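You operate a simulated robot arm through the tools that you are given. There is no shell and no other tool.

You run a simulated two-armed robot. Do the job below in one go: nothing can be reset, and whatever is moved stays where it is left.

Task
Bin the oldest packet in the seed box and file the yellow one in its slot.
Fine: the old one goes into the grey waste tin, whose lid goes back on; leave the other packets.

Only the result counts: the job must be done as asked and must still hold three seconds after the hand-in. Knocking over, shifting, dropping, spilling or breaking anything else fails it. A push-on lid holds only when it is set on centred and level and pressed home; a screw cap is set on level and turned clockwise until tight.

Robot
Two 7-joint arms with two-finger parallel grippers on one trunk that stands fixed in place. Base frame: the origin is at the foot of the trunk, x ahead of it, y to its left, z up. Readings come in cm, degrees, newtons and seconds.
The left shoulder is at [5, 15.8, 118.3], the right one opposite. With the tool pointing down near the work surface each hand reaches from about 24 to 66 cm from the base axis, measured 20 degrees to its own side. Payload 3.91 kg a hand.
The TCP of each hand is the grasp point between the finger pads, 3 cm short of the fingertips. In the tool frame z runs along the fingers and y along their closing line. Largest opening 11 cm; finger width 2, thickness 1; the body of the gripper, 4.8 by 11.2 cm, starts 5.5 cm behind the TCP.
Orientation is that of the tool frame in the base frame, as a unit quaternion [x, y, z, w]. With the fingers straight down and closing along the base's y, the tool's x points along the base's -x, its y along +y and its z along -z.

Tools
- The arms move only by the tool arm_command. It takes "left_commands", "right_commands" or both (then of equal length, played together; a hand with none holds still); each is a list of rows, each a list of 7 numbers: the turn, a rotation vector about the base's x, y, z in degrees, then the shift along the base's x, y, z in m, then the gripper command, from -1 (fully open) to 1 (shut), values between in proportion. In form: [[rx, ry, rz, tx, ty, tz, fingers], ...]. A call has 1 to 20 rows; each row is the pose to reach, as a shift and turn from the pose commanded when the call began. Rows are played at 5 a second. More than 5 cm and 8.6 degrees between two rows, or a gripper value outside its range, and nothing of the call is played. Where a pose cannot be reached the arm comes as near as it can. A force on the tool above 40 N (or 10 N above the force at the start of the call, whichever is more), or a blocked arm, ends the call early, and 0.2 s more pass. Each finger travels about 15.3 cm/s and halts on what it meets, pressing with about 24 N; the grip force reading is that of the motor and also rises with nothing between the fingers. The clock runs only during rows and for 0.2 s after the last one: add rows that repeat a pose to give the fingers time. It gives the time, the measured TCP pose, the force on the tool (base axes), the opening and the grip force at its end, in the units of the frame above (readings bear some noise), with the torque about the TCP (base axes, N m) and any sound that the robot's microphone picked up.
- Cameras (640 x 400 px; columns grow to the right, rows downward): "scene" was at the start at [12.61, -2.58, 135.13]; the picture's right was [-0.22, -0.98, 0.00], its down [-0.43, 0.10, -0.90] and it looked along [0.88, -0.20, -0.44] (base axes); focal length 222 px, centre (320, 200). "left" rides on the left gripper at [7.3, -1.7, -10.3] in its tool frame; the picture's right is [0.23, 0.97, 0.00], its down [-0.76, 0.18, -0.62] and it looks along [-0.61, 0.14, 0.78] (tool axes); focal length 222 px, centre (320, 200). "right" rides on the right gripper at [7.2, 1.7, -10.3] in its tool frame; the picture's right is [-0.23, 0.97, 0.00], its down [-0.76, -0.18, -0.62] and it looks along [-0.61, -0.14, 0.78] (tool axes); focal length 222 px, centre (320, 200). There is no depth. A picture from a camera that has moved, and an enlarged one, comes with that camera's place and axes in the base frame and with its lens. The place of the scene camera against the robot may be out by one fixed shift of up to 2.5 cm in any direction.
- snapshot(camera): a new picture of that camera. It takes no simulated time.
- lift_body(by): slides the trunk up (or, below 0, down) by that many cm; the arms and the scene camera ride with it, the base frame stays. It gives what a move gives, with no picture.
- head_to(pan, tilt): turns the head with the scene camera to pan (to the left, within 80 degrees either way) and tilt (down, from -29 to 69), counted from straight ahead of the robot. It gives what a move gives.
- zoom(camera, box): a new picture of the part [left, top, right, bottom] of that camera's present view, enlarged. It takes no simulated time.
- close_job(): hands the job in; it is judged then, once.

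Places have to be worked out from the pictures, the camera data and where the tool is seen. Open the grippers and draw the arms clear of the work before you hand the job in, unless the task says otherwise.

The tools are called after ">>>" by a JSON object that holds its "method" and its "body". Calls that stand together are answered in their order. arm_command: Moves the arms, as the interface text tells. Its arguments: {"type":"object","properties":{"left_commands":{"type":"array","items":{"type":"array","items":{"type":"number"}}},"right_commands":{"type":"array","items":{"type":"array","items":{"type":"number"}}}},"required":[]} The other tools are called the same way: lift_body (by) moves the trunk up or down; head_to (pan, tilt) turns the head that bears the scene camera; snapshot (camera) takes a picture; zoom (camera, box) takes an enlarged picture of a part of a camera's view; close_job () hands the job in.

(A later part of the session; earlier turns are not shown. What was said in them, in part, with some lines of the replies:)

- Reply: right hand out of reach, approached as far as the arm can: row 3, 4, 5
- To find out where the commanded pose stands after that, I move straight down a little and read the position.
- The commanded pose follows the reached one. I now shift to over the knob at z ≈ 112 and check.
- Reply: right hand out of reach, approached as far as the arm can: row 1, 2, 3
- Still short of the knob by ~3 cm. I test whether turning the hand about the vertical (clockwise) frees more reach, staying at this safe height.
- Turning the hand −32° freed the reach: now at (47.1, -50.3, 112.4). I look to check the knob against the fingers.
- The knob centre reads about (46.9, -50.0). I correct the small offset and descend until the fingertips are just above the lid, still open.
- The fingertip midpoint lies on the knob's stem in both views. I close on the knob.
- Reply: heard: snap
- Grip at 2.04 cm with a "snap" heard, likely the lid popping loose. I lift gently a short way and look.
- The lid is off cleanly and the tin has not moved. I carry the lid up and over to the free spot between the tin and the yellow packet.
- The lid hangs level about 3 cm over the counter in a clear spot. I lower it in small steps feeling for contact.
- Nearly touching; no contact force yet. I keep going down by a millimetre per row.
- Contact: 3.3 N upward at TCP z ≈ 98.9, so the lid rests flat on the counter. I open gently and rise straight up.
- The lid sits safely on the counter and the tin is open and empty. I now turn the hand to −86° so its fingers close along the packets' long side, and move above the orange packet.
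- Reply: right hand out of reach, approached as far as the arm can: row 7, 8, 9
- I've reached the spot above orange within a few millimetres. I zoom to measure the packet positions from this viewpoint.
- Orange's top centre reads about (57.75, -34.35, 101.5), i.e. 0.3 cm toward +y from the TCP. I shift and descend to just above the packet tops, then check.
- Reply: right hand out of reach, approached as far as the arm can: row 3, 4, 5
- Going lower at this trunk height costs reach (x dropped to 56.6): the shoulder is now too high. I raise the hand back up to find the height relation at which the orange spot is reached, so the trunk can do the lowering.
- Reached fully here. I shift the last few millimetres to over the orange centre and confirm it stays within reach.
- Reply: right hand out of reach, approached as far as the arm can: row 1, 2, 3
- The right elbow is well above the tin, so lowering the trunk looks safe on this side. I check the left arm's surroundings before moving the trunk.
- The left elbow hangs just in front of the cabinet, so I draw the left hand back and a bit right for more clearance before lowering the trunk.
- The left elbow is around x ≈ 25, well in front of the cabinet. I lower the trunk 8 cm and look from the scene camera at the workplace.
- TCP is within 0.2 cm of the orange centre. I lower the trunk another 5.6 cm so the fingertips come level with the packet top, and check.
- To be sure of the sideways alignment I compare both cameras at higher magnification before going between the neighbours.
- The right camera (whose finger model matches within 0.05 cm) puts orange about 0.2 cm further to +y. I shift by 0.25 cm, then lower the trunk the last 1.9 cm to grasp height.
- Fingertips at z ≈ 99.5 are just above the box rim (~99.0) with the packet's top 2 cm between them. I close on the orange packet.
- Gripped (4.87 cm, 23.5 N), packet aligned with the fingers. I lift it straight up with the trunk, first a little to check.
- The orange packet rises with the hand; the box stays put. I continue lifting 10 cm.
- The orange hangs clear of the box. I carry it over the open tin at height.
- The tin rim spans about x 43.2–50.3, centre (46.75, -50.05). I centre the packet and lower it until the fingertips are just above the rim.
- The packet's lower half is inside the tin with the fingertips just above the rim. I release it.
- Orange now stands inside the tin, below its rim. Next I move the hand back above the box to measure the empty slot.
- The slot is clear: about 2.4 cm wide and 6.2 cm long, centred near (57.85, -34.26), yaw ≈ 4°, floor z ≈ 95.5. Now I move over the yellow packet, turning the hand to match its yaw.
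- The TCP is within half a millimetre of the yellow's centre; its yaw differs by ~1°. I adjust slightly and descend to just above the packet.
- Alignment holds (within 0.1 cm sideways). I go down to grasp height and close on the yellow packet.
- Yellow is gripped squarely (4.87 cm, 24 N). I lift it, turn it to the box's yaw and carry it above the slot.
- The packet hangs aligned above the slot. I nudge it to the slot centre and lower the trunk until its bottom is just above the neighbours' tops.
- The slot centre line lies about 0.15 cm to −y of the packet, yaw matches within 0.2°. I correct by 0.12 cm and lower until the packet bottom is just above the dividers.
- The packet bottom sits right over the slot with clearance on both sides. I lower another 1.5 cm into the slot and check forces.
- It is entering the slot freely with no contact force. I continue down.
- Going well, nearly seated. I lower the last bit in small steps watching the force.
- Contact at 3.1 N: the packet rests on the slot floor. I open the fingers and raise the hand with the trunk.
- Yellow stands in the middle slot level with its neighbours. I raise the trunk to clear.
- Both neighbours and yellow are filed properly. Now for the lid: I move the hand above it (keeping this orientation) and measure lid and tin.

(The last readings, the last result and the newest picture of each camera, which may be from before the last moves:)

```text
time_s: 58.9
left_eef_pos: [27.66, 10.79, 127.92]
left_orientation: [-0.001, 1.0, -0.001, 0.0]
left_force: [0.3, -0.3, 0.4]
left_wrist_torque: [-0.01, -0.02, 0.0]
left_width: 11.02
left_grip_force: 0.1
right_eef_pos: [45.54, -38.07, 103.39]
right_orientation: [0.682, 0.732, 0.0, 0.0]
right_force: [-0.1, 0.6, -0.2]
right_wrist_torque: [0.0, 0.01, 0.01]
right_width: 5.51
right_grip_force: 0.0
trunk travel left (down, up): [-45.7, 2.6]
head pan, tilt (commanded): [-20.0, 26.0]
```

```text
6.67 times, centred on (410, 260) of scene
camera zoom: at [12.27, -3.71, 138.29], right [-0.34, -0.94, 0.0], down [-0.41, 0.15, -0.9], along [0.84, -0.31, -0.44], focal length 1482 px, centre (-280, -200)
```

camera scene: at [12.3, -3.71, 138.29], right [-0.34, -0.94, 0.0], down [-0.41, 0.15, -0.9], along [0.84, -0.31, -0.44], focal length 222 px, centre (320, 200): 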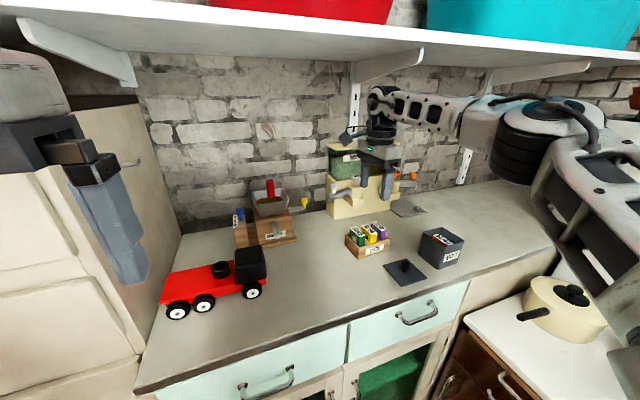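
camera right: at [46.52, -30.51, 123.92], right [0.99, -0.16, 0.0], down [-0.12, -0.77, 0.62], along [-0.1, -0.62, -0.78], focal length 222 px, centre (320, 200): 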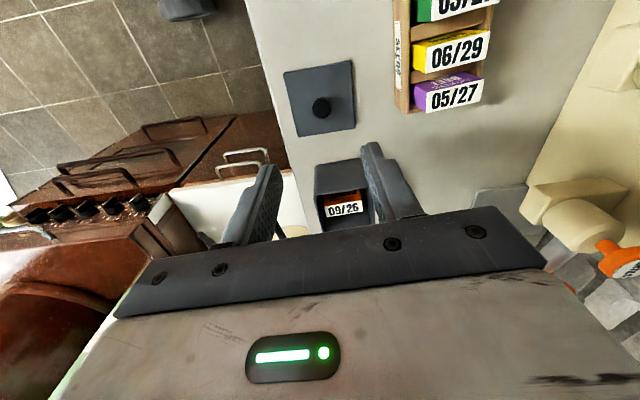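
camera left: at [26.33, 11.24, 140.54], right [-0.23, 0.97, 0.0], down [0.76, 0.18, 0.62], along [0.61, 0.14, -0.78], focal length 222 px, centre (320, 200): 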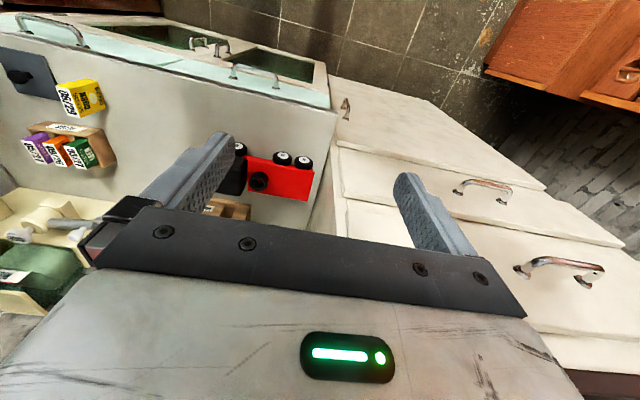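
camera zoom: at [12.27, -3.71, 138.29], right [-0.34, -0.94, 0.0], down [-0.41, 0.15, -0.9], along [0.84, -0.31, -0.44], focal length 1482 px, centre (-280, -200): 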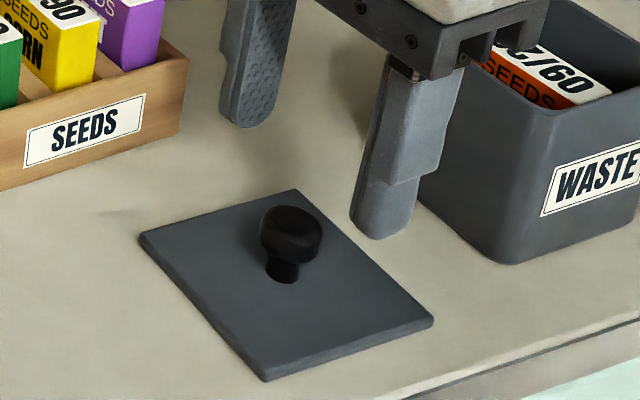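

Knob centred within 0.1 cm; the lid's yaw is 0.3°. I go down around the knob and close.

>>> {"method": "arm_command", "body": {"right_commands": [[0, 0, 0, 0, 0, -0.02, 0.0], [0, 0, 0, 0, 0, -0.035, 0.0], [0, 0, 0, 0, 0, -0.043, 0.0], [0, 0, 0, 0, 0, -0.043, 0.0], [0, 0, 0, 0, 0, -0.043, 0.3], [0, 0, 0, 0, 0, -0.043, 0.5], [0, 0, 0, 0, 0, -0.043, 0.6], [0, 0, 0, 0, 0, -0.043, 1], [0, 0, 0, 0, 0, -0.043, 1], [0, 0, 0, 0, 0, -0.043, 1]]}}

>>> {"method": "zoom", "body": {"camera": "right", "box": [230, 60, 410, 230]}}

>>> {"method": "zoom", "body": {"camera": "scene", "box": [370, 230, 450, 290]}}

```text
time_s: 61.1
left_eef_pos: [27.64, 10.84, 128.01]
left_orientation: [-0.001, 1.0, -0.001, -0.001]
left_force: [0.3, 0.4, 0.0]
left_wrist_torque: [-0.01, 0.01, 0.03]
left_width: 11.0
left_grip_force: 0.0
right_eef_pos: [45.78, -38.23, 99.37]
right_orientation: [0.682, 0.732, 0.0, 0.001]
right_force: [-0.1, 0.2, 0.5]
right_wrist_torque: [0.01, -0.01, 0.02]
right_width: 1.98
right_grip_force: 24.3
trunk travel left (down, up): [-45.7, 2.6]
head pan, tilt (commanded): [-20.0, 26.0]
```

```text
2.35 times, centred on (320, 145) of right
camera zoom: at [46.76, -30.81, 109.69], right [0.99, -0.16, 0.0], down [-0.12, -0.77, 0.62], along [-0.1, -0.62, -0.78], focal length 523 px, centre (320, 329)
```

zoom: 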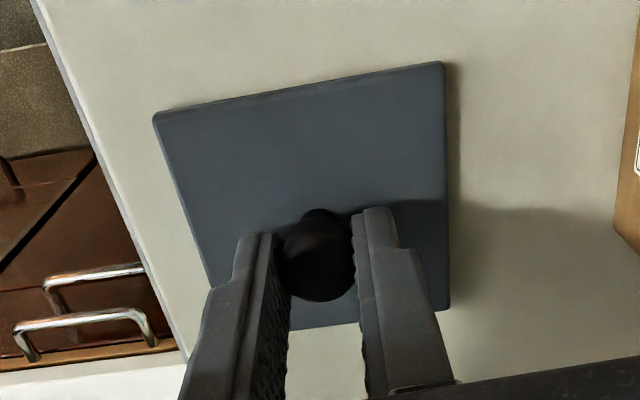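

```text
6.67 times, centred on (410, 260) of scene
camera zoom: at [12.28, -3.71, 138.29], right [-0.34, -0.94, 0.0], down [-0.41, 0.15, -0.9], along [0.84, -0.31, -0.44], focal length 1482 px, centre (-280, -200)
```

zoom: 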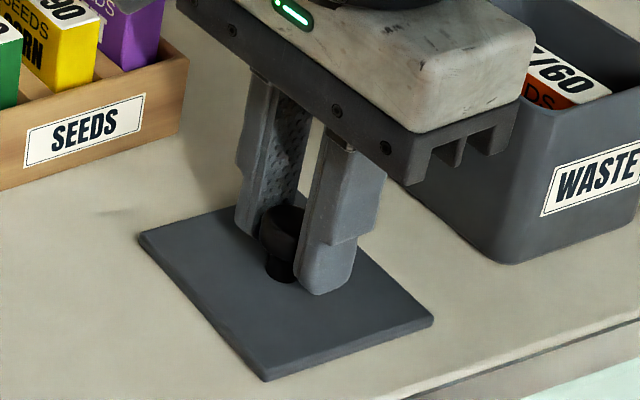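

Before carrying the lid, I want the tin's centre and yaw measured in the same way as the lid. I release the knob, rise, and look at the tin from directly above.

>>> {"method": "arm_command", "body": {"right_commands": [[0, 0, 0, 0, 0, 0, 0.5], [0, 0, 0, 0, 0, 0, 0.0], [0, 0, 0, 0, 0, 0, 0.0], [0, 0, 0, 0, 0, 0.04, 0.0], [0, 0, 0, 0, 0, 0.09, 0.0], [0, 0, 0, 0, 0, 0.14, 0.0], [0, 0, 0, 0.004, -0.04, 0.14, 0.0], [0, 0, 0, 0.008, -0.08, 0.14, 0.0], [0, 0, 0, 0.013, -0.12, 0.13, 0.0], [0, 0, 0, 0.013, -0.12, 0.111, 0.0], [0, 0, 0, 0.013, -0.12, 0.111, 0.0]]}}

>>> {"method": "snapshot", "body": {"camera": "right"}}

>>> {"method": "zoom", "body": {"camera": "right", "box": [230, 60, 410, 230]}}

```text
time_s: 63.5
left_eef_pos: [27.62, 10.75, 128.08]
left_orientation: [-0.001, 1.0, -0.001, 0.0]
left_force: [0.5, 0.3, 1.2]
left_wrist_torque: [0.02, -0.03, 0.01]
left_width: 11.0
left_grip_force: 0.1
right_eef_pos: [46.81, -50.0, 110.3]
right_orientation: [0.681, 0.732, 0.0, 0.001]
right_force: [-0.6, -0.2, -0.2]
right_wrist_torque: [0.0, 0.01, 0.03]
right_width: 5.5
right_grip_force: 0.2
trunk travel left (down, up): [-45.7, 2.6]
head pan, tilt (commanded): [-20.0, 26.0]
```

```text
taken
camera right: at [47.88, -42.65, 120.77], right [0.99, -0.16, 0.0], down [-0.12, -0.77, 0.62], along [-0.1, -0.62, -0.78], focal length 222 px, centre (320, 200)
```

right: 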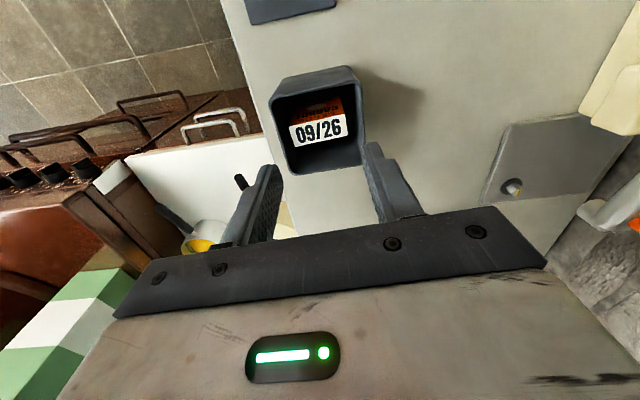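

```text
2.35 times, centred on (320, 145) of right
camera zoom: at [47.88, -42.65, 120.77], right [0.99, -0.16, 0.0], down [-0.12, -0.77, 0.62], along [-0.1, -0.62, -0.78], focal length 523 px, centre (320, 329)
```

zoom: 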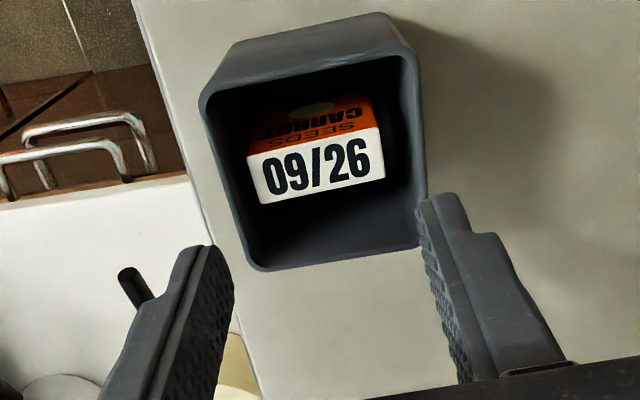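

I zoom tighter on the tin's rim to get its edges exactly.

>>> {"method": "zoom", "body": {"camera": "right", "box": [262, 60, 372, 120]}}

>>> {"method": "zoom", "body": {"camera": "right", "box": [262, 115, 372, 180]}}

```text
5.82 times, centred on (317, 90) of right
camera zoom: at [47.88, -42.65, 120.77], right [0.99, -0.16, 0.0], down [-0.12, -0.77, 0.62], along [-0.1, -0.62, -0.78], focal length 1292 px, centre (338, 840)
```

zoom: 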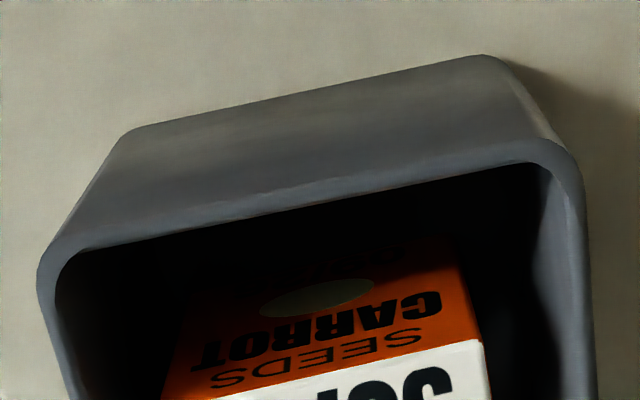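

```text
5.82 times, centred on (317, 148) of right
camera zoom: at [47.88, -42.65, 120.77], right [0.99, -0.16, 0.0], down [-0.12, -0.77, 0.62], along [-0.1, -0.62, -0.78], focal length 1292 px, centre (338, 506)
```

zoom: 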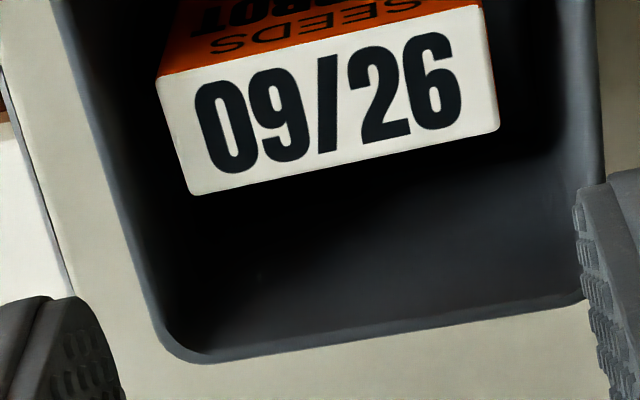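

The tin's centre comes out at about (46.85, -50.10) with yaw ≈ 1.6°, the lid's yaw ≈ 0.4°. I go back to the lid, settle, and grip the knob again.

>>> {"method": "arm_command", "body": {"right_commands": [[0, 0, 0, 0, 0, 0.029, 0.0], [0, 0, 0, -0.003, 0.04, 0.029, 0.0], [0, 0, 0, -0.007, 0.08, 0.029, 0.0], [0, 0, 0, -0.011, 0.12, 0.02, 0.0], [0, 0, 0, -0.011, 0.12, -0.02, 0.0], [0, 0, 0, -0.011, 0.12, -0.06, 0.0], [0, 0, 0, -0.011, 0.12, -0.07, 0.0], [0, 0, 0, -0.011, 0.12, -0.07, 0.0], [0, 0, 0, -0.011, 0.12, -0.07, 0.0], [0, 0, 0, -0.011, 0.12, -0.07, 0.0]]}}

>>> {"method": "zoom", "body": {"camera": "right", "box": [230, 60, 410, 230]}}

```text
time_s: 65.7
left_eef_pos: [27.68, 10.77, 128.02]
left_orientation: [0.0, 1.0, -0.001, -0.001]
left_force: [0.4, 0.7, -0.5]
left_wrist_torque: [0.0, -0.01, 0.02]
left_width: 10.97
left_grip_force: 0.1
right_eef_pos: [45.85, -37.99, 103.57]
right_orientation: [0.681, 0.732, 0.001, 0.0]
right_force: [-0.3, 0.2, 0.4]
right_wrist_torque: [-0.04, -0.01, 0.0]
right_width: 5.5
right_grip_force: 0.1
trunk travel left (down, up): [-45.7, 2.6]
head pan, tilt (commanded): [-20.0, 26.0]
```

```text
2.35 times, centred on (320, 145) of right
camera zoom: at [47.04, -30.62, 113.89], right [0.99, -0.16, 0.0], down [-0.12, -0.77, 0.62], along [-0.1, -0.62, -0.78], focal length 523 px, centre (320, 329)
```

zoom: 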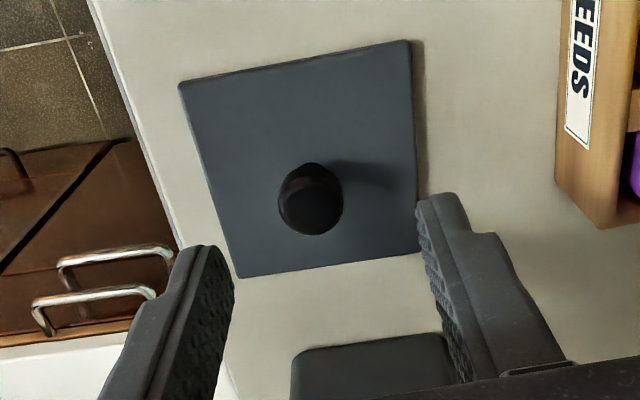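

The knob is 0.27 cm to −x and 0.1 cm to +y of the TCP. I correct, descend and close on it.

>>> {"method": "arm_command", "body": {"right_commands": [[0, 0, 0, -0.0026, 0.001, -0.01, 0.0], [0, 0, 0, -0.0026, 0.001, -0.03, 0.0], [0, 0, 0, -0.0026, 0.001, -0.043, 0.0], [0, 0, 0, -0.0026, 0.001, -0.043, 0.0], [0, 0, 0, -0.0026, 0.001, -0.043, 0.0], [0, 0, 0, -0.0026, 0.001, -0.043, 0.3], [0, 0, 0, -0.0026, 0.001, -0.043, 0.5], [0, 0, 0, -0.0026, 0.001, -0.043, 0.6], [0, 0, 0, -0.0026, 0.001, -0.043, 1], [0, 0, 0, -0.0026, 0.001, -0.043, 1], [0, 0, 0, -0.0026, 0.001, -0.043, 1]]}}

>>> {"method": "zoom", "body": {"camera": "right", "box": [230, 60, 410, 230]}}

```text
time_s: 68.1
left_eef_pos: [27.59, 10.78, 127.94]
left_orientation: [-0.001, 1.0, -0.001, -0.001]
left_force: [-0.8, -0.6, -0.6]
left_wrist_torque: [0.0, 0.0, -0.02]
left_width: 11.01
left_grip_force: 0.1
right_eef_pos: [45.72, -37.99, 99.06]
right_orientation: [0.681, 0.732, 0.001, 0.001]
right_force: [0.4, -0.3, -0.3]
right_wrist_torque: [0.04, 0.06, -0.03]
right_width: 1.99
right_grip_force: 24.0
trunk travel left (down, up): [-45.7, 2.6]
head pan, tilt (commanded): [-20.0, 26.0]
```

```text
2.35 times, centred on (320, 145) of right
camera zoom: at [46.84, -30.56, 109.44], right [0.99, -0.16, 0.0], down [-0.12, -0.77, 0.62], along [-0.1, -0.62, -0.78], focal length 523 px, centre (320, 329)
```

zoom: 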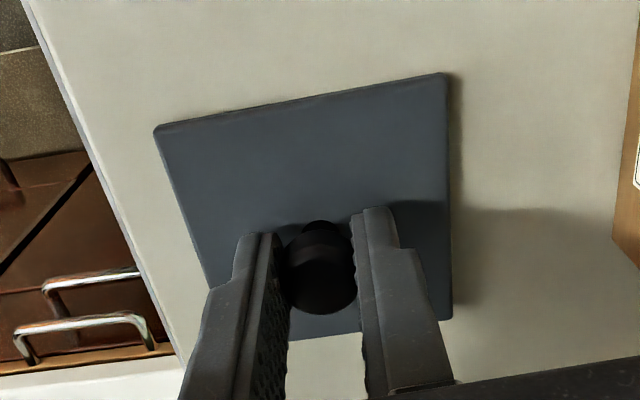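

Gripped. I lift the lid straight up and re-measure how it sits in the hand.

>>> {"method": "arm_command", "body": {"right_commands": [[0, 0, 0, 0, 0, 0.02, 1], [0, 0, 0, 0, 0, 0.05, 1], [0, 0, 0, 0, 0, 0.09, 1], [0, 0, 0, 0, 0, 0.13, 1], [0, 0, 0, 0, 0, 0.13, 1], [0, 0, 0, 0, 0, 0.13, 1]]}}

>>> {"method": "zoom", "body": {"camera": "right", "box": [260, 80, 370, 210]}}

>>> {"method": "zoom", "body": {"camera": "scene", "box": [360, 180, 480, 290]}}

```text
time_s: 69.5
left_eef_pos: [27.52, 10.83, 128.02]
left_orientation: [-0.001, 1.0, -0.001, 0.0]
left_force: [0.4, -0.2, -0.1]
left_wrist_torque: [0.0, -0.04, -0.02]
left_width: 10.96
left_grip_force: 0.2
right_eef_pos: [45.53, -38.28, 112.28]
right_orientation: [0.681, 0.733, 0.001, 0.002]
right_force: [-0.4, 0.2, -1.1]
right_wrist_torque: [0.01, 0.0, -0.05]
right_width: 1.96
right_grip_force: 24.4
trunk travel left (down, up): [-45.7, 2.6]
head pan, tilt (commanded): [-20.0, 26.0]
```

```text
3.08 times, centred on (315, 145) of right
camera zoom: at [46.64, -30.82, 122.56], right [0.99, -0.16, 0.0], down [-0.12, -0.77, 0.62], along [-0.1, -0.62, -0.78], focal length 684 px, centre (335, 369)
```

zoom: 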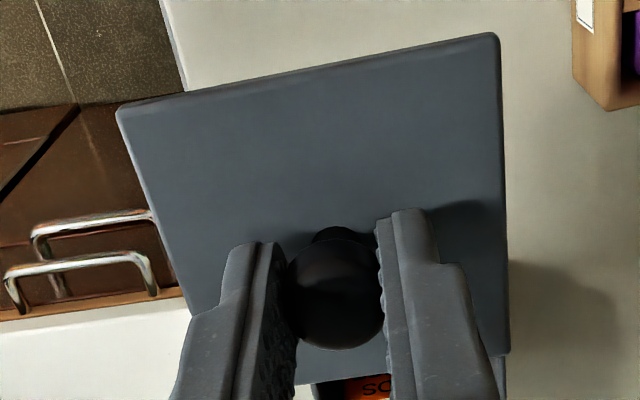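

```text
3.64 times, centred on (420, 235) of scene
camera zoom: at [12.27, -3.71, 138.29], right [-0.34, -0.94, 0.0], down [-0.41, 0.15, -0.9], along [0.84, -0.31, -0.44], focal length 808 px, centre (-44, 73)
```

zoom: 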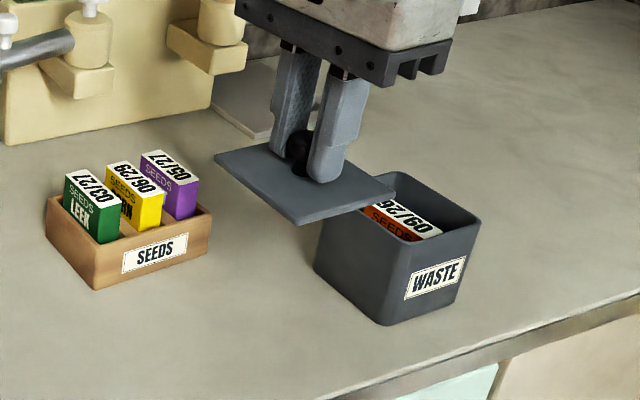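

The lid hangs level, with yaw now matching the tin's. I carry it above the tin, settle, and read the pose.

>>> {"method": "arm_command", "body": {"right_commands": [[0, 0, 0, 0.004, -0.04, 0, 1], [0, 0, 0, 0.008, -0.08, 0, 1], [0, 0, 0, 0.0131, -0.1172, 0, 1], [0, 0, 0, 0.0131, -0.1172, -0.018, 1], [0, 0, 0, 0.0131, -0.1172, -0.018, 1], [0, 0, 0, 0.0131, -0.1172, -0.018, 1], [0, 0, 0, 0.0131, -0.1172, -0.018, 1], [0, 0, 0, 0.0131, -0.1172, -0.018, 1]]}}

>>> {"method": "snapshot", "body": {"camera": "right"}}

>>> {"method": "zoom", "body": {"camera": "scene", "box": [410, 190, 490, 270]}}

```text
time_s: 71.3
left_eef_pos: [27.67, 10.9, 127.97]
left_orientation: [-0.001, 1.0, -0.001, 0.0]
left_force: [0.5, 0.5, 0.4]
left_wrist_torque: [0.01, -0.01, -0.03]
left_width: 11.0
left_grip_force: 0.1
right_eef_pos: [46.92, -49.69, 110.31]
right_orientation: [0.681, 0.732, 0.001, 0.001]
right_force: [1.0, 0.4, 0.1]
right_wrist_torque: [0.03, -0.03, 0.03]
right_width: 1.98
right_grip_force: 23.8
trunk travel left (down, up): [-45.7, 2.6]
head pan, tilt (commanded): [-20.0, 26.0]
```

```text
taken
camera right: at [48.04, -42.41, 120.72], right [0.99, -0.16, 0.0], down [-0.12, -0.77, 0.62], along [-0.1, -0.62, -0.78], focal length 222 px, centre (320, 200)
```

right: 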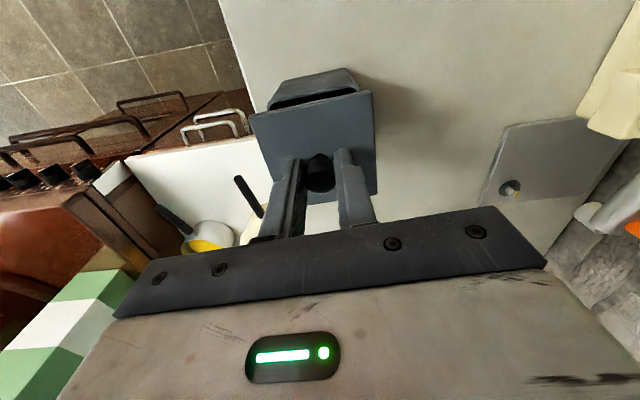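

```text
5.00 times, centred on (450, 230) of scene
camera zoom: at [12.28, -3.71, 138.29], right [-0.34, -0.94, 0.0], down [-0.41, 0.15, -0.9], along [0.84, -0.31, -0.44], focal length 1112 px, centre (-330, 50)
```

zoom: 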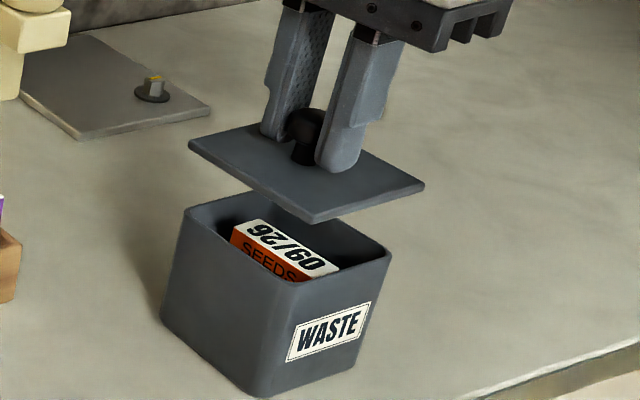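

Reads (46.9, -49.7): about 0.3 cm short in y. I correct and descend until the lid is roughly 0.8 cm above the rim, then settle and check.

>>> {"method": "arm_command", "body": {"right_commands": [[0, 0, 0, -0.0005, -0.003, 0, 1], [0, 0, 0, -0.0005, -0.003, -0.015, 1], [0, 0, 0, -0.0005, -0.003, -0.03, 1], [0, 0, 0, -0.0005, -0.003, -0.03, 1], [0, 0, 0, -0.0005, -0.003, -0.03, 1], [0, 0, 0, -0.0005, -0.003, -0.03, 1], [0, 0, 0, -0.0005, -0.003, -0.03, 1]]}}

>>> {"method": "zoom", "body": {"camera": "right", "box": [240, 60, 390, 210]}}

>>> {"method": "zoom", "body": {"camera": "scene", "box": [420, 215, 480, 265]}}

```text
time_s: 72.9
left_eef_pos: [27.69, 10.65, 127.89]
left_orientation: [-0.001, 1.0, -0.001, 0.0]
left_force: [-0.5, -0.2, -0.9]
left_wrist_torque: [0.01, -0.02, -0.03]
left_width: 11.0
left_grip_force: 0.1
right_eef_pos: [46.97, -50.03, 107.34]
right_orientation: [0.681, 0.732, 0.0, 0.0]
right_force: [0.0, -0.7, 0.0]
right_wrist_torque: [-0.01, 0.02, 0.0]
right_width: 1.97
right_grip_force: 23.9
trunk travel left (down, up): [-45.7, 2.6]
head pan, tilt (commanded): [-20.0, 26.0]
```

```text
2.67 times, centred on (315, 135) of right
camera zoom: at [48.08, -42.76, 117.73], right [0.99, -0.16, 0.0], down [-0.12, -0.77, 0.62], along [-0.1, -0.62, -0.78], focal length 592 px, centre (333, 373)
```

zoom: 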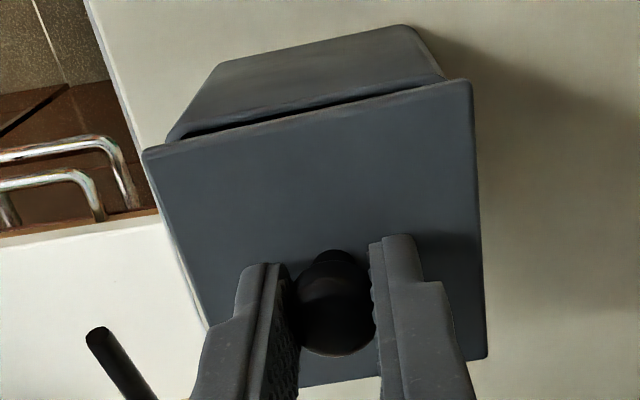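

```text
8.00 times, centred on (450, 240) of scene
camera zoom: at [12.28, -3.72, 138.29], right [-0.34, -0.94, 0.0], down [-0.41, 0.15, -0.9], along [0.84, -0.31, -0.44], focal length 1778 px, centre (-720, -120)
```

zoom: 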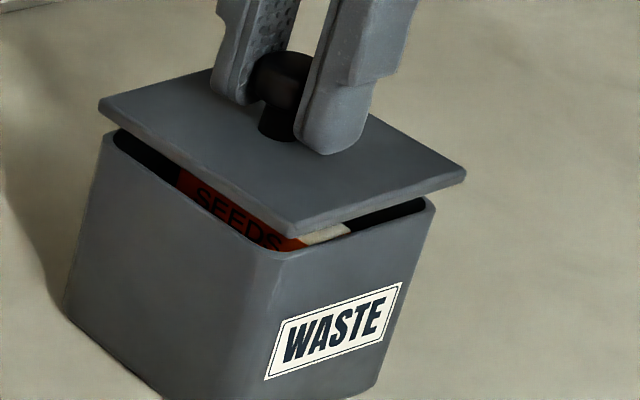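

I zoom closely on the gap between lid edge and rim from both cameras to judge centring.

>>> {"method": "zoom", "body": {"camera": "right", "box": [270, 60, 360, 120]}}

>>> {"method": "zoom", "body": {"camera": "scene", "box": [420, 220, 452, 248]}}

>>> {"method": "zoom", "body": {"camera": "scene", "box": [446, 228, 482, 252]}}

```text
6.67 times, centred on (315, 90) of right
camera zoom: at [48.08, -42.76, 117.73], right [0.99, -0.16, 0.0], down [-0.12, -0.77, 0.62], along [-0.1, -0.62, -0.78], focal length 1481 px, centre (353, 933)
```

zoom: 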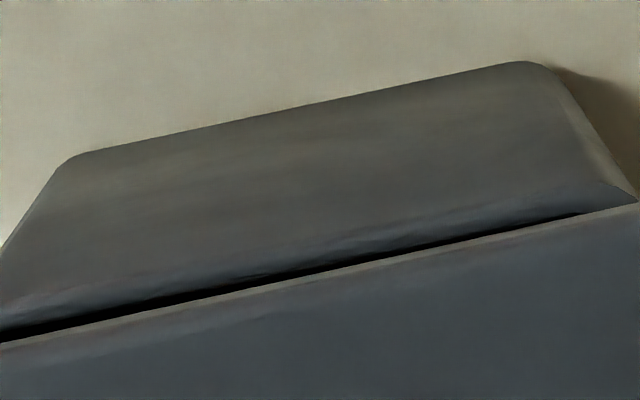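

```text
14.29 times, centred on (436, 234) of scene
camera zoom: at [12.28, -3.72, 138.29], right [-0.34, -0.94, 0.0], down [-0.41, 0.15, -0.9], along [0.84, -0.31, -0.44], focal length 3176 px, centre (-1337, -286)
```

zoom: 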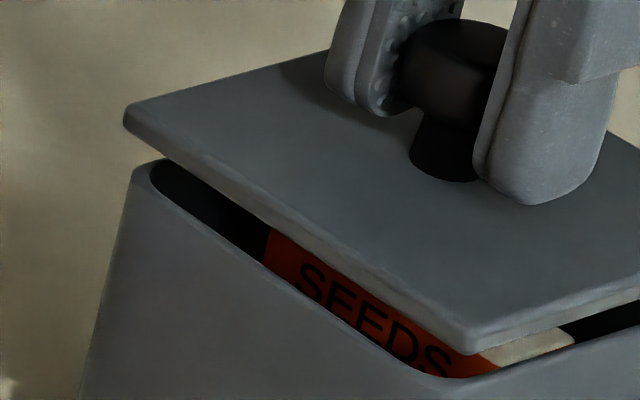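

```text
16.00 times, centred on (464, 240) of scene
camera zoom: at [12.28, -3.72, 138.29], right [-0.34, -0.94, 0.0], down [-0.41, 0.15, -0.9], along [0.84, -0.31, -0.44], focal length 3557 px, centre (-1984, -440)
```

zoom: 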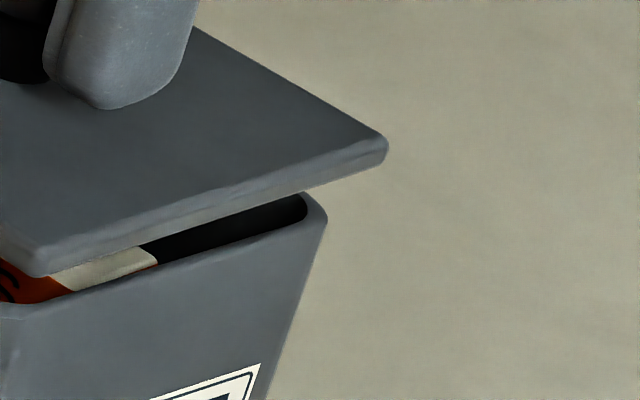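

Lid is within about 0.1–0.15 cm of centred (slightly to +x and −y). I correct by 0.1 cm each way and lower to almost touching.

>>> {"method": "arm_command", "body": {"right_commands": [[0, 0, 0, -0.001, 0.001, 0, 1], [0, 0, 0, -0.001, 0.001, -0.004, 1], [0, 0, 0, -0.001, 0.001, -0.007, 1], [0, 0, 0, -0.001, 0.001, -0.007, 1], [0, 0, 0, -0.001, 0.001, -0.007, 1], [0, 0, 0, -0.001, 0.001, -0.007, 1]]}}

>>> {"method": "zoom", "body": {"camera": "right", "box": [240, 60, 390, 210]}}

>>> {"method": "zoom", "body": {"camera": "scene", "box": [420, 215, 480, 265]}}

```text
time_s: 74.3
left_eef_pos: [27.61, 10.73, 128.04]
left_orientation: [0.0, 1.0, 0.0, 0.0]
left_force: [-0.9, -0.1, 0.2]
left_wrist_torque: [-0.01, -0.02, 0.0]
left_width: 11.01
left_grip_force: 0.0
right_eef_pos: [46.83, -49.97, 106.63]
right_orientation: [0.682, 0.731, 0.001, 0.0]
right_force: [0.2, -0.3, -0.7]
right_wrist_torque: [0.02, 0.01, -0.02]
right_width: 1.96
right_grip_force: 24.1
trunk travel left (down, up): [-45.7, 2.6]
head pan, tilt (commanded): [-20.0, 26.0]
```

```text
2.67 times, centred on (315, 135) of right
camera zoom: at [47.92, -42.64, 117.05], right [0.99, -0.16, 0.0], down [-0.12, -0.77, 0.62], along [-0.1, -0.62, -0.78], focal length 592 px, centre (333, 373)
```

zoom: 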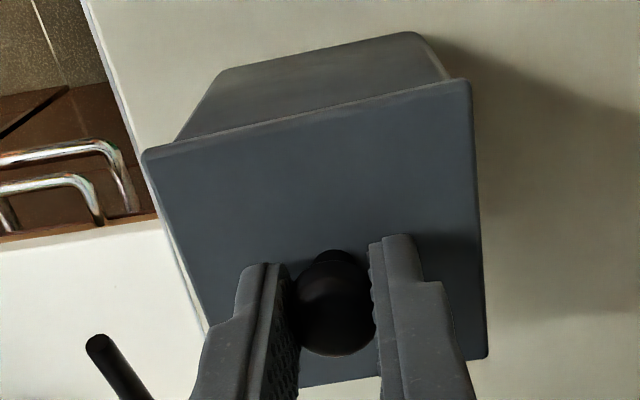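

```text
8.00 times, centred on (450, 240) of scene
camera zoom: at [12.28, -3.71, 138.29], right [-0.34, -0.94, 0.0], down [-0.41, 0.15, -0.9], along [0.84, -0.31, -0.44], focal length 1778 px, centre (-720, -120)
```

zoom: 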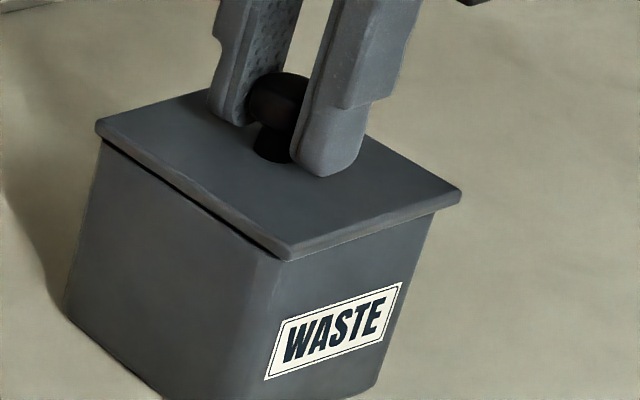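

The lid is nearly seated and sits over the tin as it did originally. I lower by small steps to contact and watch force and torque.

>>> {"method": "arm_command", "body": {"right_commands": [[0, 0, 0, 0, 0, -0.001, 1], [0, 0, 0, 0, 0, -0.002, 1], [0, 0, 0, 0, 0, -0.002, 1], [0, 0, 0, 0, 0, -0.002, 1]]}}

>>> {"method": "zoom", "body": {"camera": "scene", "box": [420, 215, 480, 265]}}

```text
time_s: 75.3
left_eef_pos: [27.69, 10.79, 128.02]
left_orientation: [-0.001, 1.0, -0.001, -0.001]
left_force: [0.4, -0.2, -0.7]
left_wrist_torque: [-0.03, 0.03, 0.02]
left_width: 11.04
left_grip_force: 0.1
right_eef_pos: [46.8, -49.84, 106.57]
right_orientation: [0.681, 0.732, 0.0, 0.003]
right_force: [4.1, -2.2, 8.8]
right_wrist_torque: [0.08, 0.03, -0.05]
right_width: 1.98
right_grip_force: 24.3
trunk travel left (down, up): [-45.7, 2.6]
head pan, tilt (commanded): [-20.0, 26.0]
heard: snap
```

```text
8.00 times, centred on (450, 240) of scene
camera zoom: at [12.25, -3.65, 138.31], right [-0.34, -0.94, 0.0], down [-0.41, 0.15, -0.9], along [0.84, -0.31, -0.44], focal length 1778 px, centre (-720, -120)
```

zoom: 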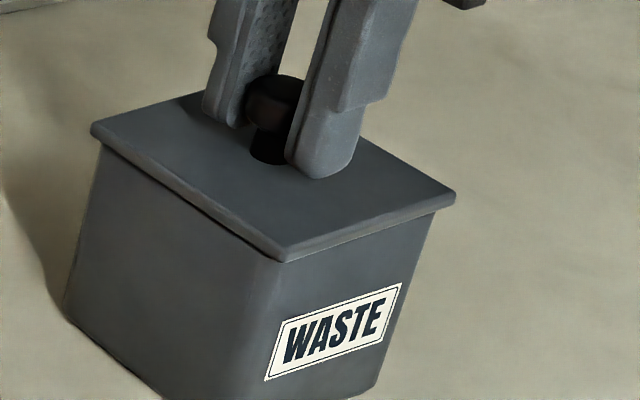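

A "snap" was heard and 8.8 N came up: the lid has engaged. I open the fingers, rise a little and look before pressing it firmly home.

>>> {"method": "arm_command", "body": {"right_commands": [[0, 0, 0, 0, 0, 0, 0.6], [0, 0, 0, 0, 0, 0, 0.3], [0, 0, 0, 0, 0, 0, 0.1], [0, 0, 0, 0, 0, 0, 0.1], [0, 0, 0, 0, 0, 0.03, 0.1], [0, 0, 0, 0, 0, 0.06, 0.1], [0, 0, 0, 0, 0, 0.06, 0.1], [0, 0, 0, 0, 0, 0.06, 0.1]]}}

>>> {"method": "zoom", "body": {"camera": "right", "box": [240, 60, 390, 210]}}

>>> {"method": "zoom", "body": {"camera": "scene", "box": [420, 215, 480, 265]}}

```text
time_s: 77.1
left_eef_pos: [27.48, 10.79, 127.96]
left_orientation: [0.0, 1.0, -0.001, 0.0]
left_force: [0.1, -0.4, 0.3]
left_wrist_torque: [0.02, -0.02, -0.01]
left_width: 10.99
left_grip_force: 0.0
right_eef_pos: [46.84, -50.07, 112.42]
right_orientation: [0.681, 0.733, 0.002, 0.001]
right_force: [-0.4, -0.3, -0.2]
right_wrist_torque: [0.0, -0.01, 0.01]
right_width: 4.95
right_grip_force: 0.1
trunk travel left (down, up): [-45.7, 2.6]
head pan, tilt (commanded): [-20.0, 26.0]
```

```text
2.67 times, centred on (315, 135) of right
camera zoom: at [47.86, -42.68, 122.88], right [0.99, -0.16, 0.0], down [-0.12, -0.77, 0.62], along [-0.1, -0.62, -0.78], focal length 592 px, centre (333, 373)
```

zoom: 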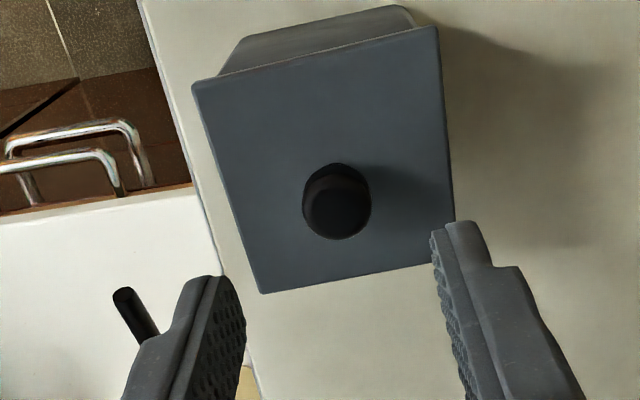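

```text
8.00 times, centred on (450, 240) of scene
camera zoom: at [12.28, -3.71, 138.29], right [-0.34, -0.94, 0.0], down [-0.41, 0.15, -0.9], along [0.84, -0.31, -0.44], focal length 1778 px, centre (-720, -120)
```

zoom: 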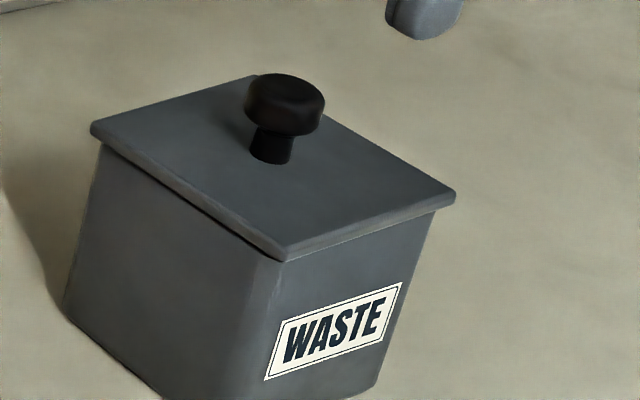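

The lid sits level on the tin. To press it home I close the fingers, centre them over the knob, and press down on its top.

>>> {"method": "arm_command", "body": {"right_commands": [[0, 0, 0, 0.0015, 0.0007, 0, 0.5], [0, 0, 0, 0.0015, 0.0007, 0, 1], [0, 0, 0, 0.0015, 0.0007, 0, 1], [0, 0, 0, 0.0015, 0.0007, -0.015, 1], [0, 0, 0, 0.0015, 0.0007, -0.027, 1], [0, 0, 0, 0.0015, 0.0007, -0.027, 1], [0, 0, 0, 0.0015, 0.0007, -0.027, 1]]}}

>>> {"method": "zoom", "body": {"camera": "right", "box": [240, 60, 390, 210]}}

>>> {"method": "zoom", "body": {"camera": "scene", "box": [420, 205, 480, 265]}}

```text
time_s: 78.7
left_eef_pos: [27.58, 10.79, 127.97]
left_orientation: [-0.001, 1.0, -0.001, -0.001]
left_force: [0.0, -0.5, 0.4]
left_wrist_torque: [0.0, -0.02, -0.01]
left_width: 11.01
left_grip_force: 0.2
right_eef_pos: [46.86, -49.74, 109.65]
right_orientation: [0.682, 0.732, 0.0, 0.001]
right_force: [-0.8, -0.5, 0.2]
right_wrist_torque: [0.0, 0.0, -0.02]
right_width: 0.0
right_grip_force: 23.6
trunk travel left (down, up): [-45.7, 2.6]
head pan, tilt (commanded): [-20.0, 26.0]
```

```text
2.67 times, centred on (315, 135) of right
camera zoom: at [48.06, -42.46, 120.16], right [0.99, -0.16, 0.0], down [-0.12, -0.77, 0.62], along [-0.1, -0.62, -0.78], focal length 592 px, centre (333, 373)
```

zoom: 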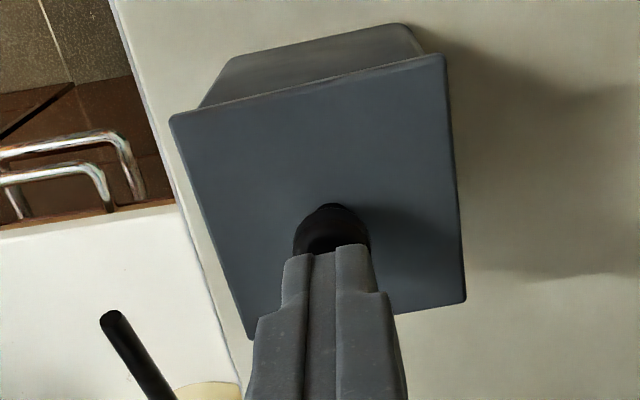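

```text
6.67 times, centred on (450, 235) of scene
camera zoom: at [12.28, -3.71, 138.29], right [-0.34, -0.94, 0.0], down [-0.41, 0.15, -0.9], along [0.84, -0.31, -0.44], focal length 1482 px, centre (-547, -33)
```

zoom: 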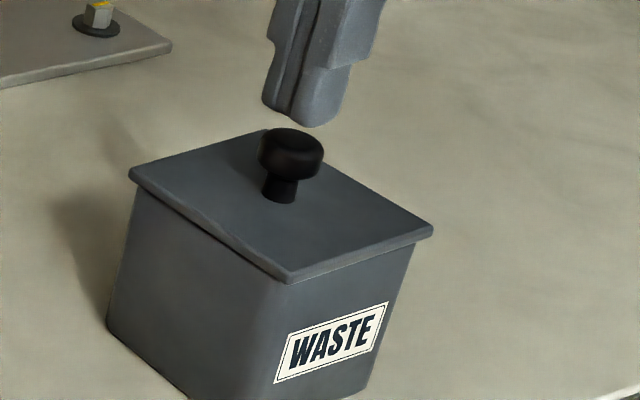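

Fingers are centred over the knob. I press down in small steps, reading the force.

>>> {"method": "arm_command", "body": {"right_commands": [[0, 0, 0, 0, -0.001, -0.003, 1], [0, 0, 0, 0, -0.001, -0.006, 1], [0, 0, 0, 0, -0.001, -0.006, 1], [0, 0, 0, 0, -0.001, -0.006, 1]]}}

>>> {"method": "zoom", "body": {"camera": "scene", "box": [420, 205, 480, 265]}}

```text
time_s: 79.7
left_eef_pos: [27.68, 10.75, 127.94]
left_orientation: [-0.001, 1.0, -0.001, 0.0]
left_force: [0.6, -0.1, 0.4]
left_wrist_torque: [0.01, -0.01, 0.0]
left_width: 10.98
left_grip_force: 0.1
right_eef_pos: [46.98, -49.93, 109.02]
right_orientation: [0.681, 0.732, 0.001, 0.0]
right_force: [0.0, -0.5, 0.4]
right_wrist_torque: [-0.03, 0.0, -0.01]
right_width: 0.0
right_grip_force: 24.1
trunk travel left (down, up): [-45.7, 2.6]
head pan, tilt (commanded): [-20.0, 26.0]
```

```text
6.67 times, centred on (450, 235) of scene
camera zoom: at [12.28, -3.71, 138.29], right [-0.34, -0.94, 0.0], down [-0.41, 0.15, -0.9], along [0.84, -0.31, -0.44], focal length 1482 px, centre (-547, -33)
```

zoom: 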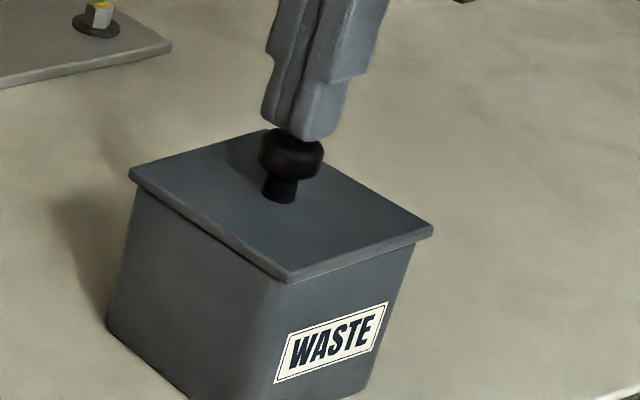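

>>> {"method": "arm_command", "body": {"right_commands": [[0, 0, 0, 0, 0, -0.001, 1], [0, 0, 0, 0, 0, -0.002, 1], [0, 0, 0, 0, 0, -0.003, 1], [0, 0, 0, 0, 0, -0.003, 1]]}}

```text
time_s: 80.7
left_eef_pos: [27.64, 10.74, 127.83]
left_orientation: [0.0, 1.0, -0.001, -0.001]
left_force: [-0.7, -0.5, -0.8]
left_wrist_torque: [0.02, -0.02, -0.01]
left_width: 11.01
left_grip_force: 0.1
right_eef_pos: [46.98, -49.94, 108.95]
right_orientation: [0.681, 0.732, 0.0, 0.0]
right_force: [0.2, -0.2, -0.6]
right_wrist_torque: [0.0, 0.0, 0.0]
right_width: 0.04
right_grip_force: 23.9
trunk travel left (down, up): [-45.7, 2.6]
head pan, tilt (commanded): [-20.0, 26.0]
```

No contact yet; I continue down.

>>> {"method": "arm_command", "body": {"right_commands": [[0, 0, 0, 0, 0, -0.001, 1], [0, 0, 0, 0, 0, -0.002, 1], [0, 0, 0, 0, 0, -0.003, 1], [0, 0, 0, 0, 0, -0.003, 1]]}}

>>> {"method": "zoom", "body": {"camera": "scene", "box": [420, 205, 480, 265]}}

```text
time_s: 81.7
left_eef_pos: [27.58, 10.96, 127.97]
left_orientation: [-0.001, 1.0, -0.001, 0.0]
left_force: [0.6, -0.3, -0.2]
left_wrist_torque: [0.03, 0.02, 0.03]
left_width: 11.02
left_grip_force: 0.0
right_eef_pos: [47.07, -49.95, 108.78]
right_orientation: [0.682, 0.732, 0.002, 0.002]
right_force: [0.2, -2.5, 10.5]
right_wrist_torque: [-0.09, -0.02, 0.0]
right_width: 0.0
right_grip_force: 24.4
trunk travel left (down, up): [-45.7, 2.6]
head pan, tilt (commanded): [-20.0, 26.0]
```

```text
6.67 times, centred on (450, 235) of scene
camera zoom: at [12.2, -3.66, 138.32], right [-0.34, -0.94, 0.0], down [-0.41, 0.15, -0.9], along [0.84, -0.31, -0.44], focal length 1482 px, centre (-547, -33)
```

zoom: 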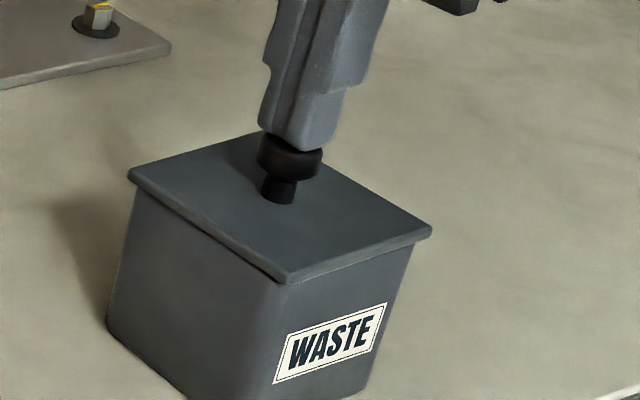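

Contact on the knob at 10.5 N. I press on a bit harder.

>>> {"method": "arm_command", "body": {"right_commands": [[0, 0, 0, 0, 0, -0.001, 1], [0, 0, 0, 0, 0, -0.002, 1], [0, 0, 0, 0, 0, -0.003, 1], [0, 0, 0, 0, 0, -0.003, 1], [0, 0, 0, 0, 0, -0.003, 1]]}}

>>> {"method": "zoom", "body": {"camera": "scene", "box": [420, 205, 480, 265]}}

```text
time_s: 82.9
left_eef_pos: [27.44, 11.04, 128.04]
left_orientation: [-0.001, 1.0, -0.002, 0.001]
left_force: [1.5, 0.4, -0.1]
left_wrist_torque: [0.0, 0.02, -0.03]
left_width: 11.02
left_grip_force: 0.1
right_eef_pos: [46.96, -49.9, 108.62]
right_orientation: [0.682, 0.731, 0.003, 0.005]
right_force: [4.7, -8.0, 31.1]
right_wrist_torque: [-0.18, -0.14, 0.11]
right_width: 0.0
right_grip_force: 24.5
trunk travel left (down, up): [-45.7, 2.6]
head pan, tilt (commanded): [-20.0, 26.0]
```

```text
6.67 times, centred on (450, 235) of scene
camera zoom: at [12.08, -3.54, 138.33], right [-0.34, -0.94, 0.0], down [-0.41, 0.15, -0.9], along [0.85, -0.31, -0.44], focal length 1482 px, centre (-547, -33)
```

zoom: 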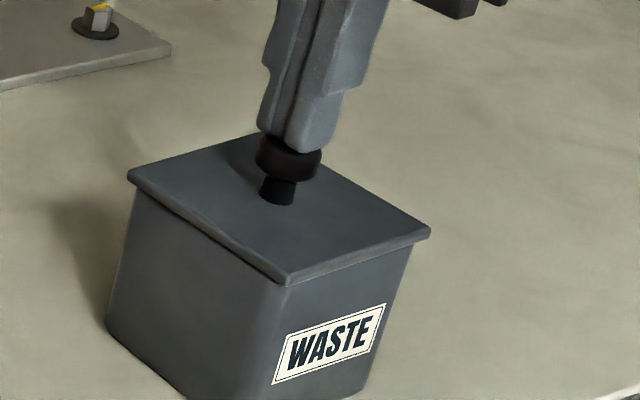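

Pressed with 31 N with no further movement, so the lid is home. I ease off straight up and check the result.

>>> {"method": "arm_command", "body": {"right_commands": [[0, 0, 0, 0, 0, 0.003, 1], [0, 0, 0, 0, 0, 0.008, 1], [0, 0, 0, 0, 0, 0.03, 1], [0, 0, 0, 0, 0, 0.06, 1], [0, 0, 0, 0, 0, 0.06, 0.5], [0, 0, 0, 0, 0, 0.06, 0.0]]}}

>>> {"method": "zoom", "body": {"camera": "right", "box": [240, 60, 390, 210]}}

>>> {"method": "zoom", "body": {"camera": "scene", "box": [420, 215, 480, 265]}}

```text
time_s: 84.3
left_eef_pos: [27.55, 10.74, 128.0]
left_orientation: [-0.002, 1.0, -0.001, 0.0]
left_force: [0.6, 0.3, 0.2]
left_wrist_torque: [0.03, -0.01, 0.0]
left_width: 11.0
left_grip_force: 0.0
right_eef_pos: [47.14, -49.95, 114.36]
right_orientation: [0.681, 0.732, 0.001, 0.0]
right_force: [0.4, 0.3, -0.1]
right_wrist_torque: [-0.02, 0.0, 0.0]
right_width: 5.51
right_grip_force: 0.1
trunk travel left (down, up): [-45.7, 2.6]
head pan, tilt (commanded): [-20.0, 26.0]
```

```text
2.67 times, centred on (315, 135) of right
camera zoom: at [48.14, -42.54, 124.67], right [0.99, -0.16, 0.0], down [-0.12, -0.77, 0.62], along [-0.1, -0.62, -0.78], focal length 592 px, centre (333, 373)
```

zoom: 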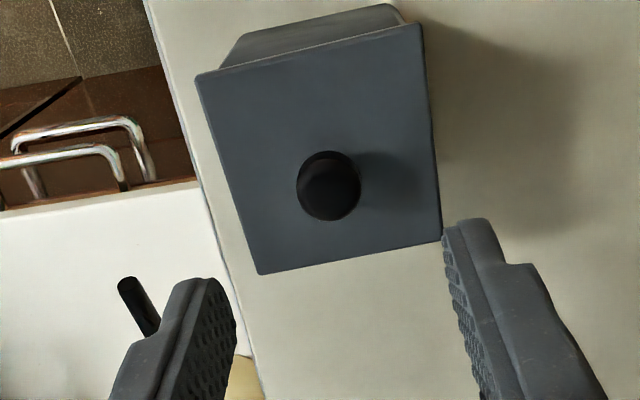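

```text
8.00 times, centred on (450, 240) of scene
camera zoom: at [12.28, -3.7, 138.29], right [-0.34, -0.94, 0.0], down [-0.41, 0.15, -0.9], along [0.84, -0.31, -0.44], focal length 1778 px, centre (-720, -120)
```

zoom: 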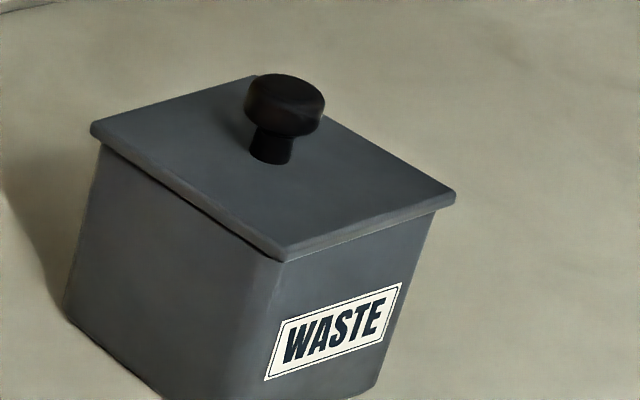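

The lid is unchanged, level and seated. I now draw the right arm up and back, clear of the work.

>>> {"method": "arm_command", "body": {"right_commands": [[0, 0, 0, 0, 0, 0.035, -0.5], [0, 0, 0, -0.01, 0.01, 0.06, -1], [0, 0, 8, -0.035, 0.03, 0.075, -1], [0, 0, 16, -0.06, 0.05, 0.085, -1], [0, 0, 24, -0.085, 0.07, 0.09, -1], [0, 0, 32, -0.11, 0.085, 0.09, -1], [0, 0, 40, -0.125, 0.1, 0.09, -1], [0, 0, 48, -0.125, 0.11, 0.09, -1], [0, 0, 48, -0.125, 0.11, 0.09, -1]]}}

>>> {"method": "head_to", "body": {"pan": -12.6, "tilt": 26.1}}

>>> {"method": "lift_body", "body": {"by": -3.15}}

>>> {"method": "zoom", "body": {"camera": "scene", "box": [350, 190, 530, 300]}}

>>> {"method": "snapshot", "body": {"camera": "scene"}}

```text
time_s: 86.3
left_eef_pos: [27.61, 10.74, 128.08]
left_orientation: [-0.001, 1.0, -0.001, 0.0]
left_force: [0.0, -0.6, 0.0]
left_wrist_torque: [-0.01, 0.0, -0.01]
left_width: 11.0
left_grip_force: 0.0
right_eef_pos: [34.37, -38.99, 123.25]
right_orientation: [0.324, 0.946, 0.001, -0.001]
right_force: [-0.2, -0.4, 0.4]
right_wrist_torque: [0.02, -0.02, -0.03]
right_width: 11.0
right_grip_force: 0.1
trunk travel left (down, up): [-45.7, 2.6]
head pan, tilt (commanded): [-20.0, 26.0]
```

```text
time_s: 87.0
left_eef_pos: [27.67, 10.78, 127.95]
left_orientation: [0.0, 1.0, -0.001, 0.0]
left_force: [0.5, -0.3, 0.2]
left_wrist_torque: [0.04, -0.01, 0.01]
left_width: 10.99
left_grip_force: 0.0
right_eef_pos: [34.49, -39.07, 123.29]
right_orientation: [0.325, 0.946, 0.002, 0.0]
right_force: [0.9, -0.4, -1.2]
right_wrist_torque: [-0.02, 0.01, 0.0]
right_width: 11.03
right_grip_force: 0.1
trunk travel left (down, up): [-45.7, 2.6]
head pan, tilt (commanded): [-12.6, 26.1]
```

```text
time_s: 87.8
left_eef_pos: [27.58, 10.75, 124.82]
left_orientation: [0.0, 1.0, -0.001, 0.0]
left_force: [0.9, -0.4, 0.1]
left_wrist_torque: [0.0, -0.02, -0.01]
left_width: 11.02
left_grip_force: 0.0
right_eef_pos: [34.36, -39.02, 120.2]
right_orientation: [0.325, 0.946, 0.001, 0.001]
right_force: [0.8, 0.2, 0.2]
right_wrist_torque: [0.0, 0.02, 0.02]
right_width: 10.98
right_grip_force: 0.0
trunk travel left (down, up): [-42.5, 5.7]
head pan, tilt (commanded): [-12.6, 26.1]
```

```text
3.56 times, centred on (440, 245) of scene
camera zoom: at [12.59, -2.57, 135.12], right [-0.22, -0.98, 0.0], down [-0.43, 0.1, -0.9], along [0.88, -0.2, -0.44], focal length 790 px, centre (-107, 40)
```

zoom: 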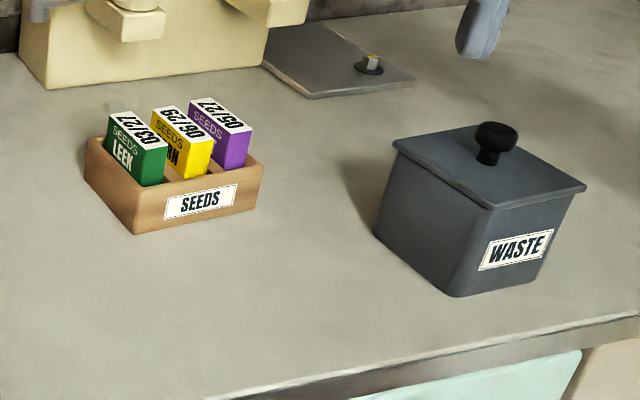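

```text
taken
camera scene: at [12.59, -2.57, 135.12], right [-0.22, -0.98, 0.0], down [-0.43, 0.1, -0.9], along [0.88, -0.2, -0.44], focal length 222 px, centre (320, 200)
```

scene: 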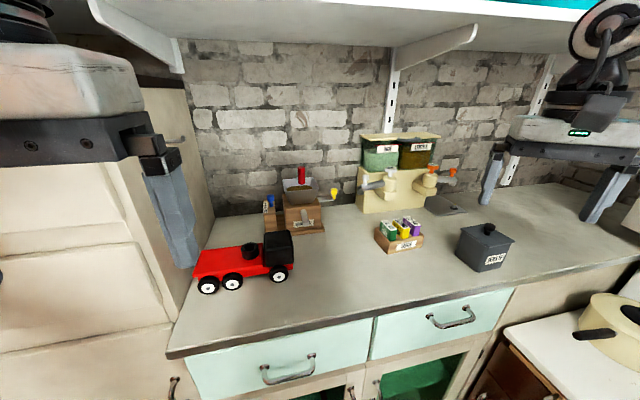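

From the original viewpoint the tin, lid and box look just as at the start, with yellow now in the middle slot, orange in the tin, and both hands open and clear. I hand in the job.

>>> {"method": "close_job", "body": {}}

```text
The job is handed in.
```

The job is done and handed in. The orange carrot packet, dated 09/26 and the oldest, is in the grey waste tin. The yellow corn packet (06/29) now stands in its place, the middle slot of the seed box.

- **Lid:** It went back on level. I heard it snap into place, then pressed down on the knob with about 31 N, and it did not move any further.
- **Other items:** From the starting viewpoint, the tin, seed box and the green and purple packets look unmoved.
- **Arms:** Both grippers are open and drawn back from the counter.
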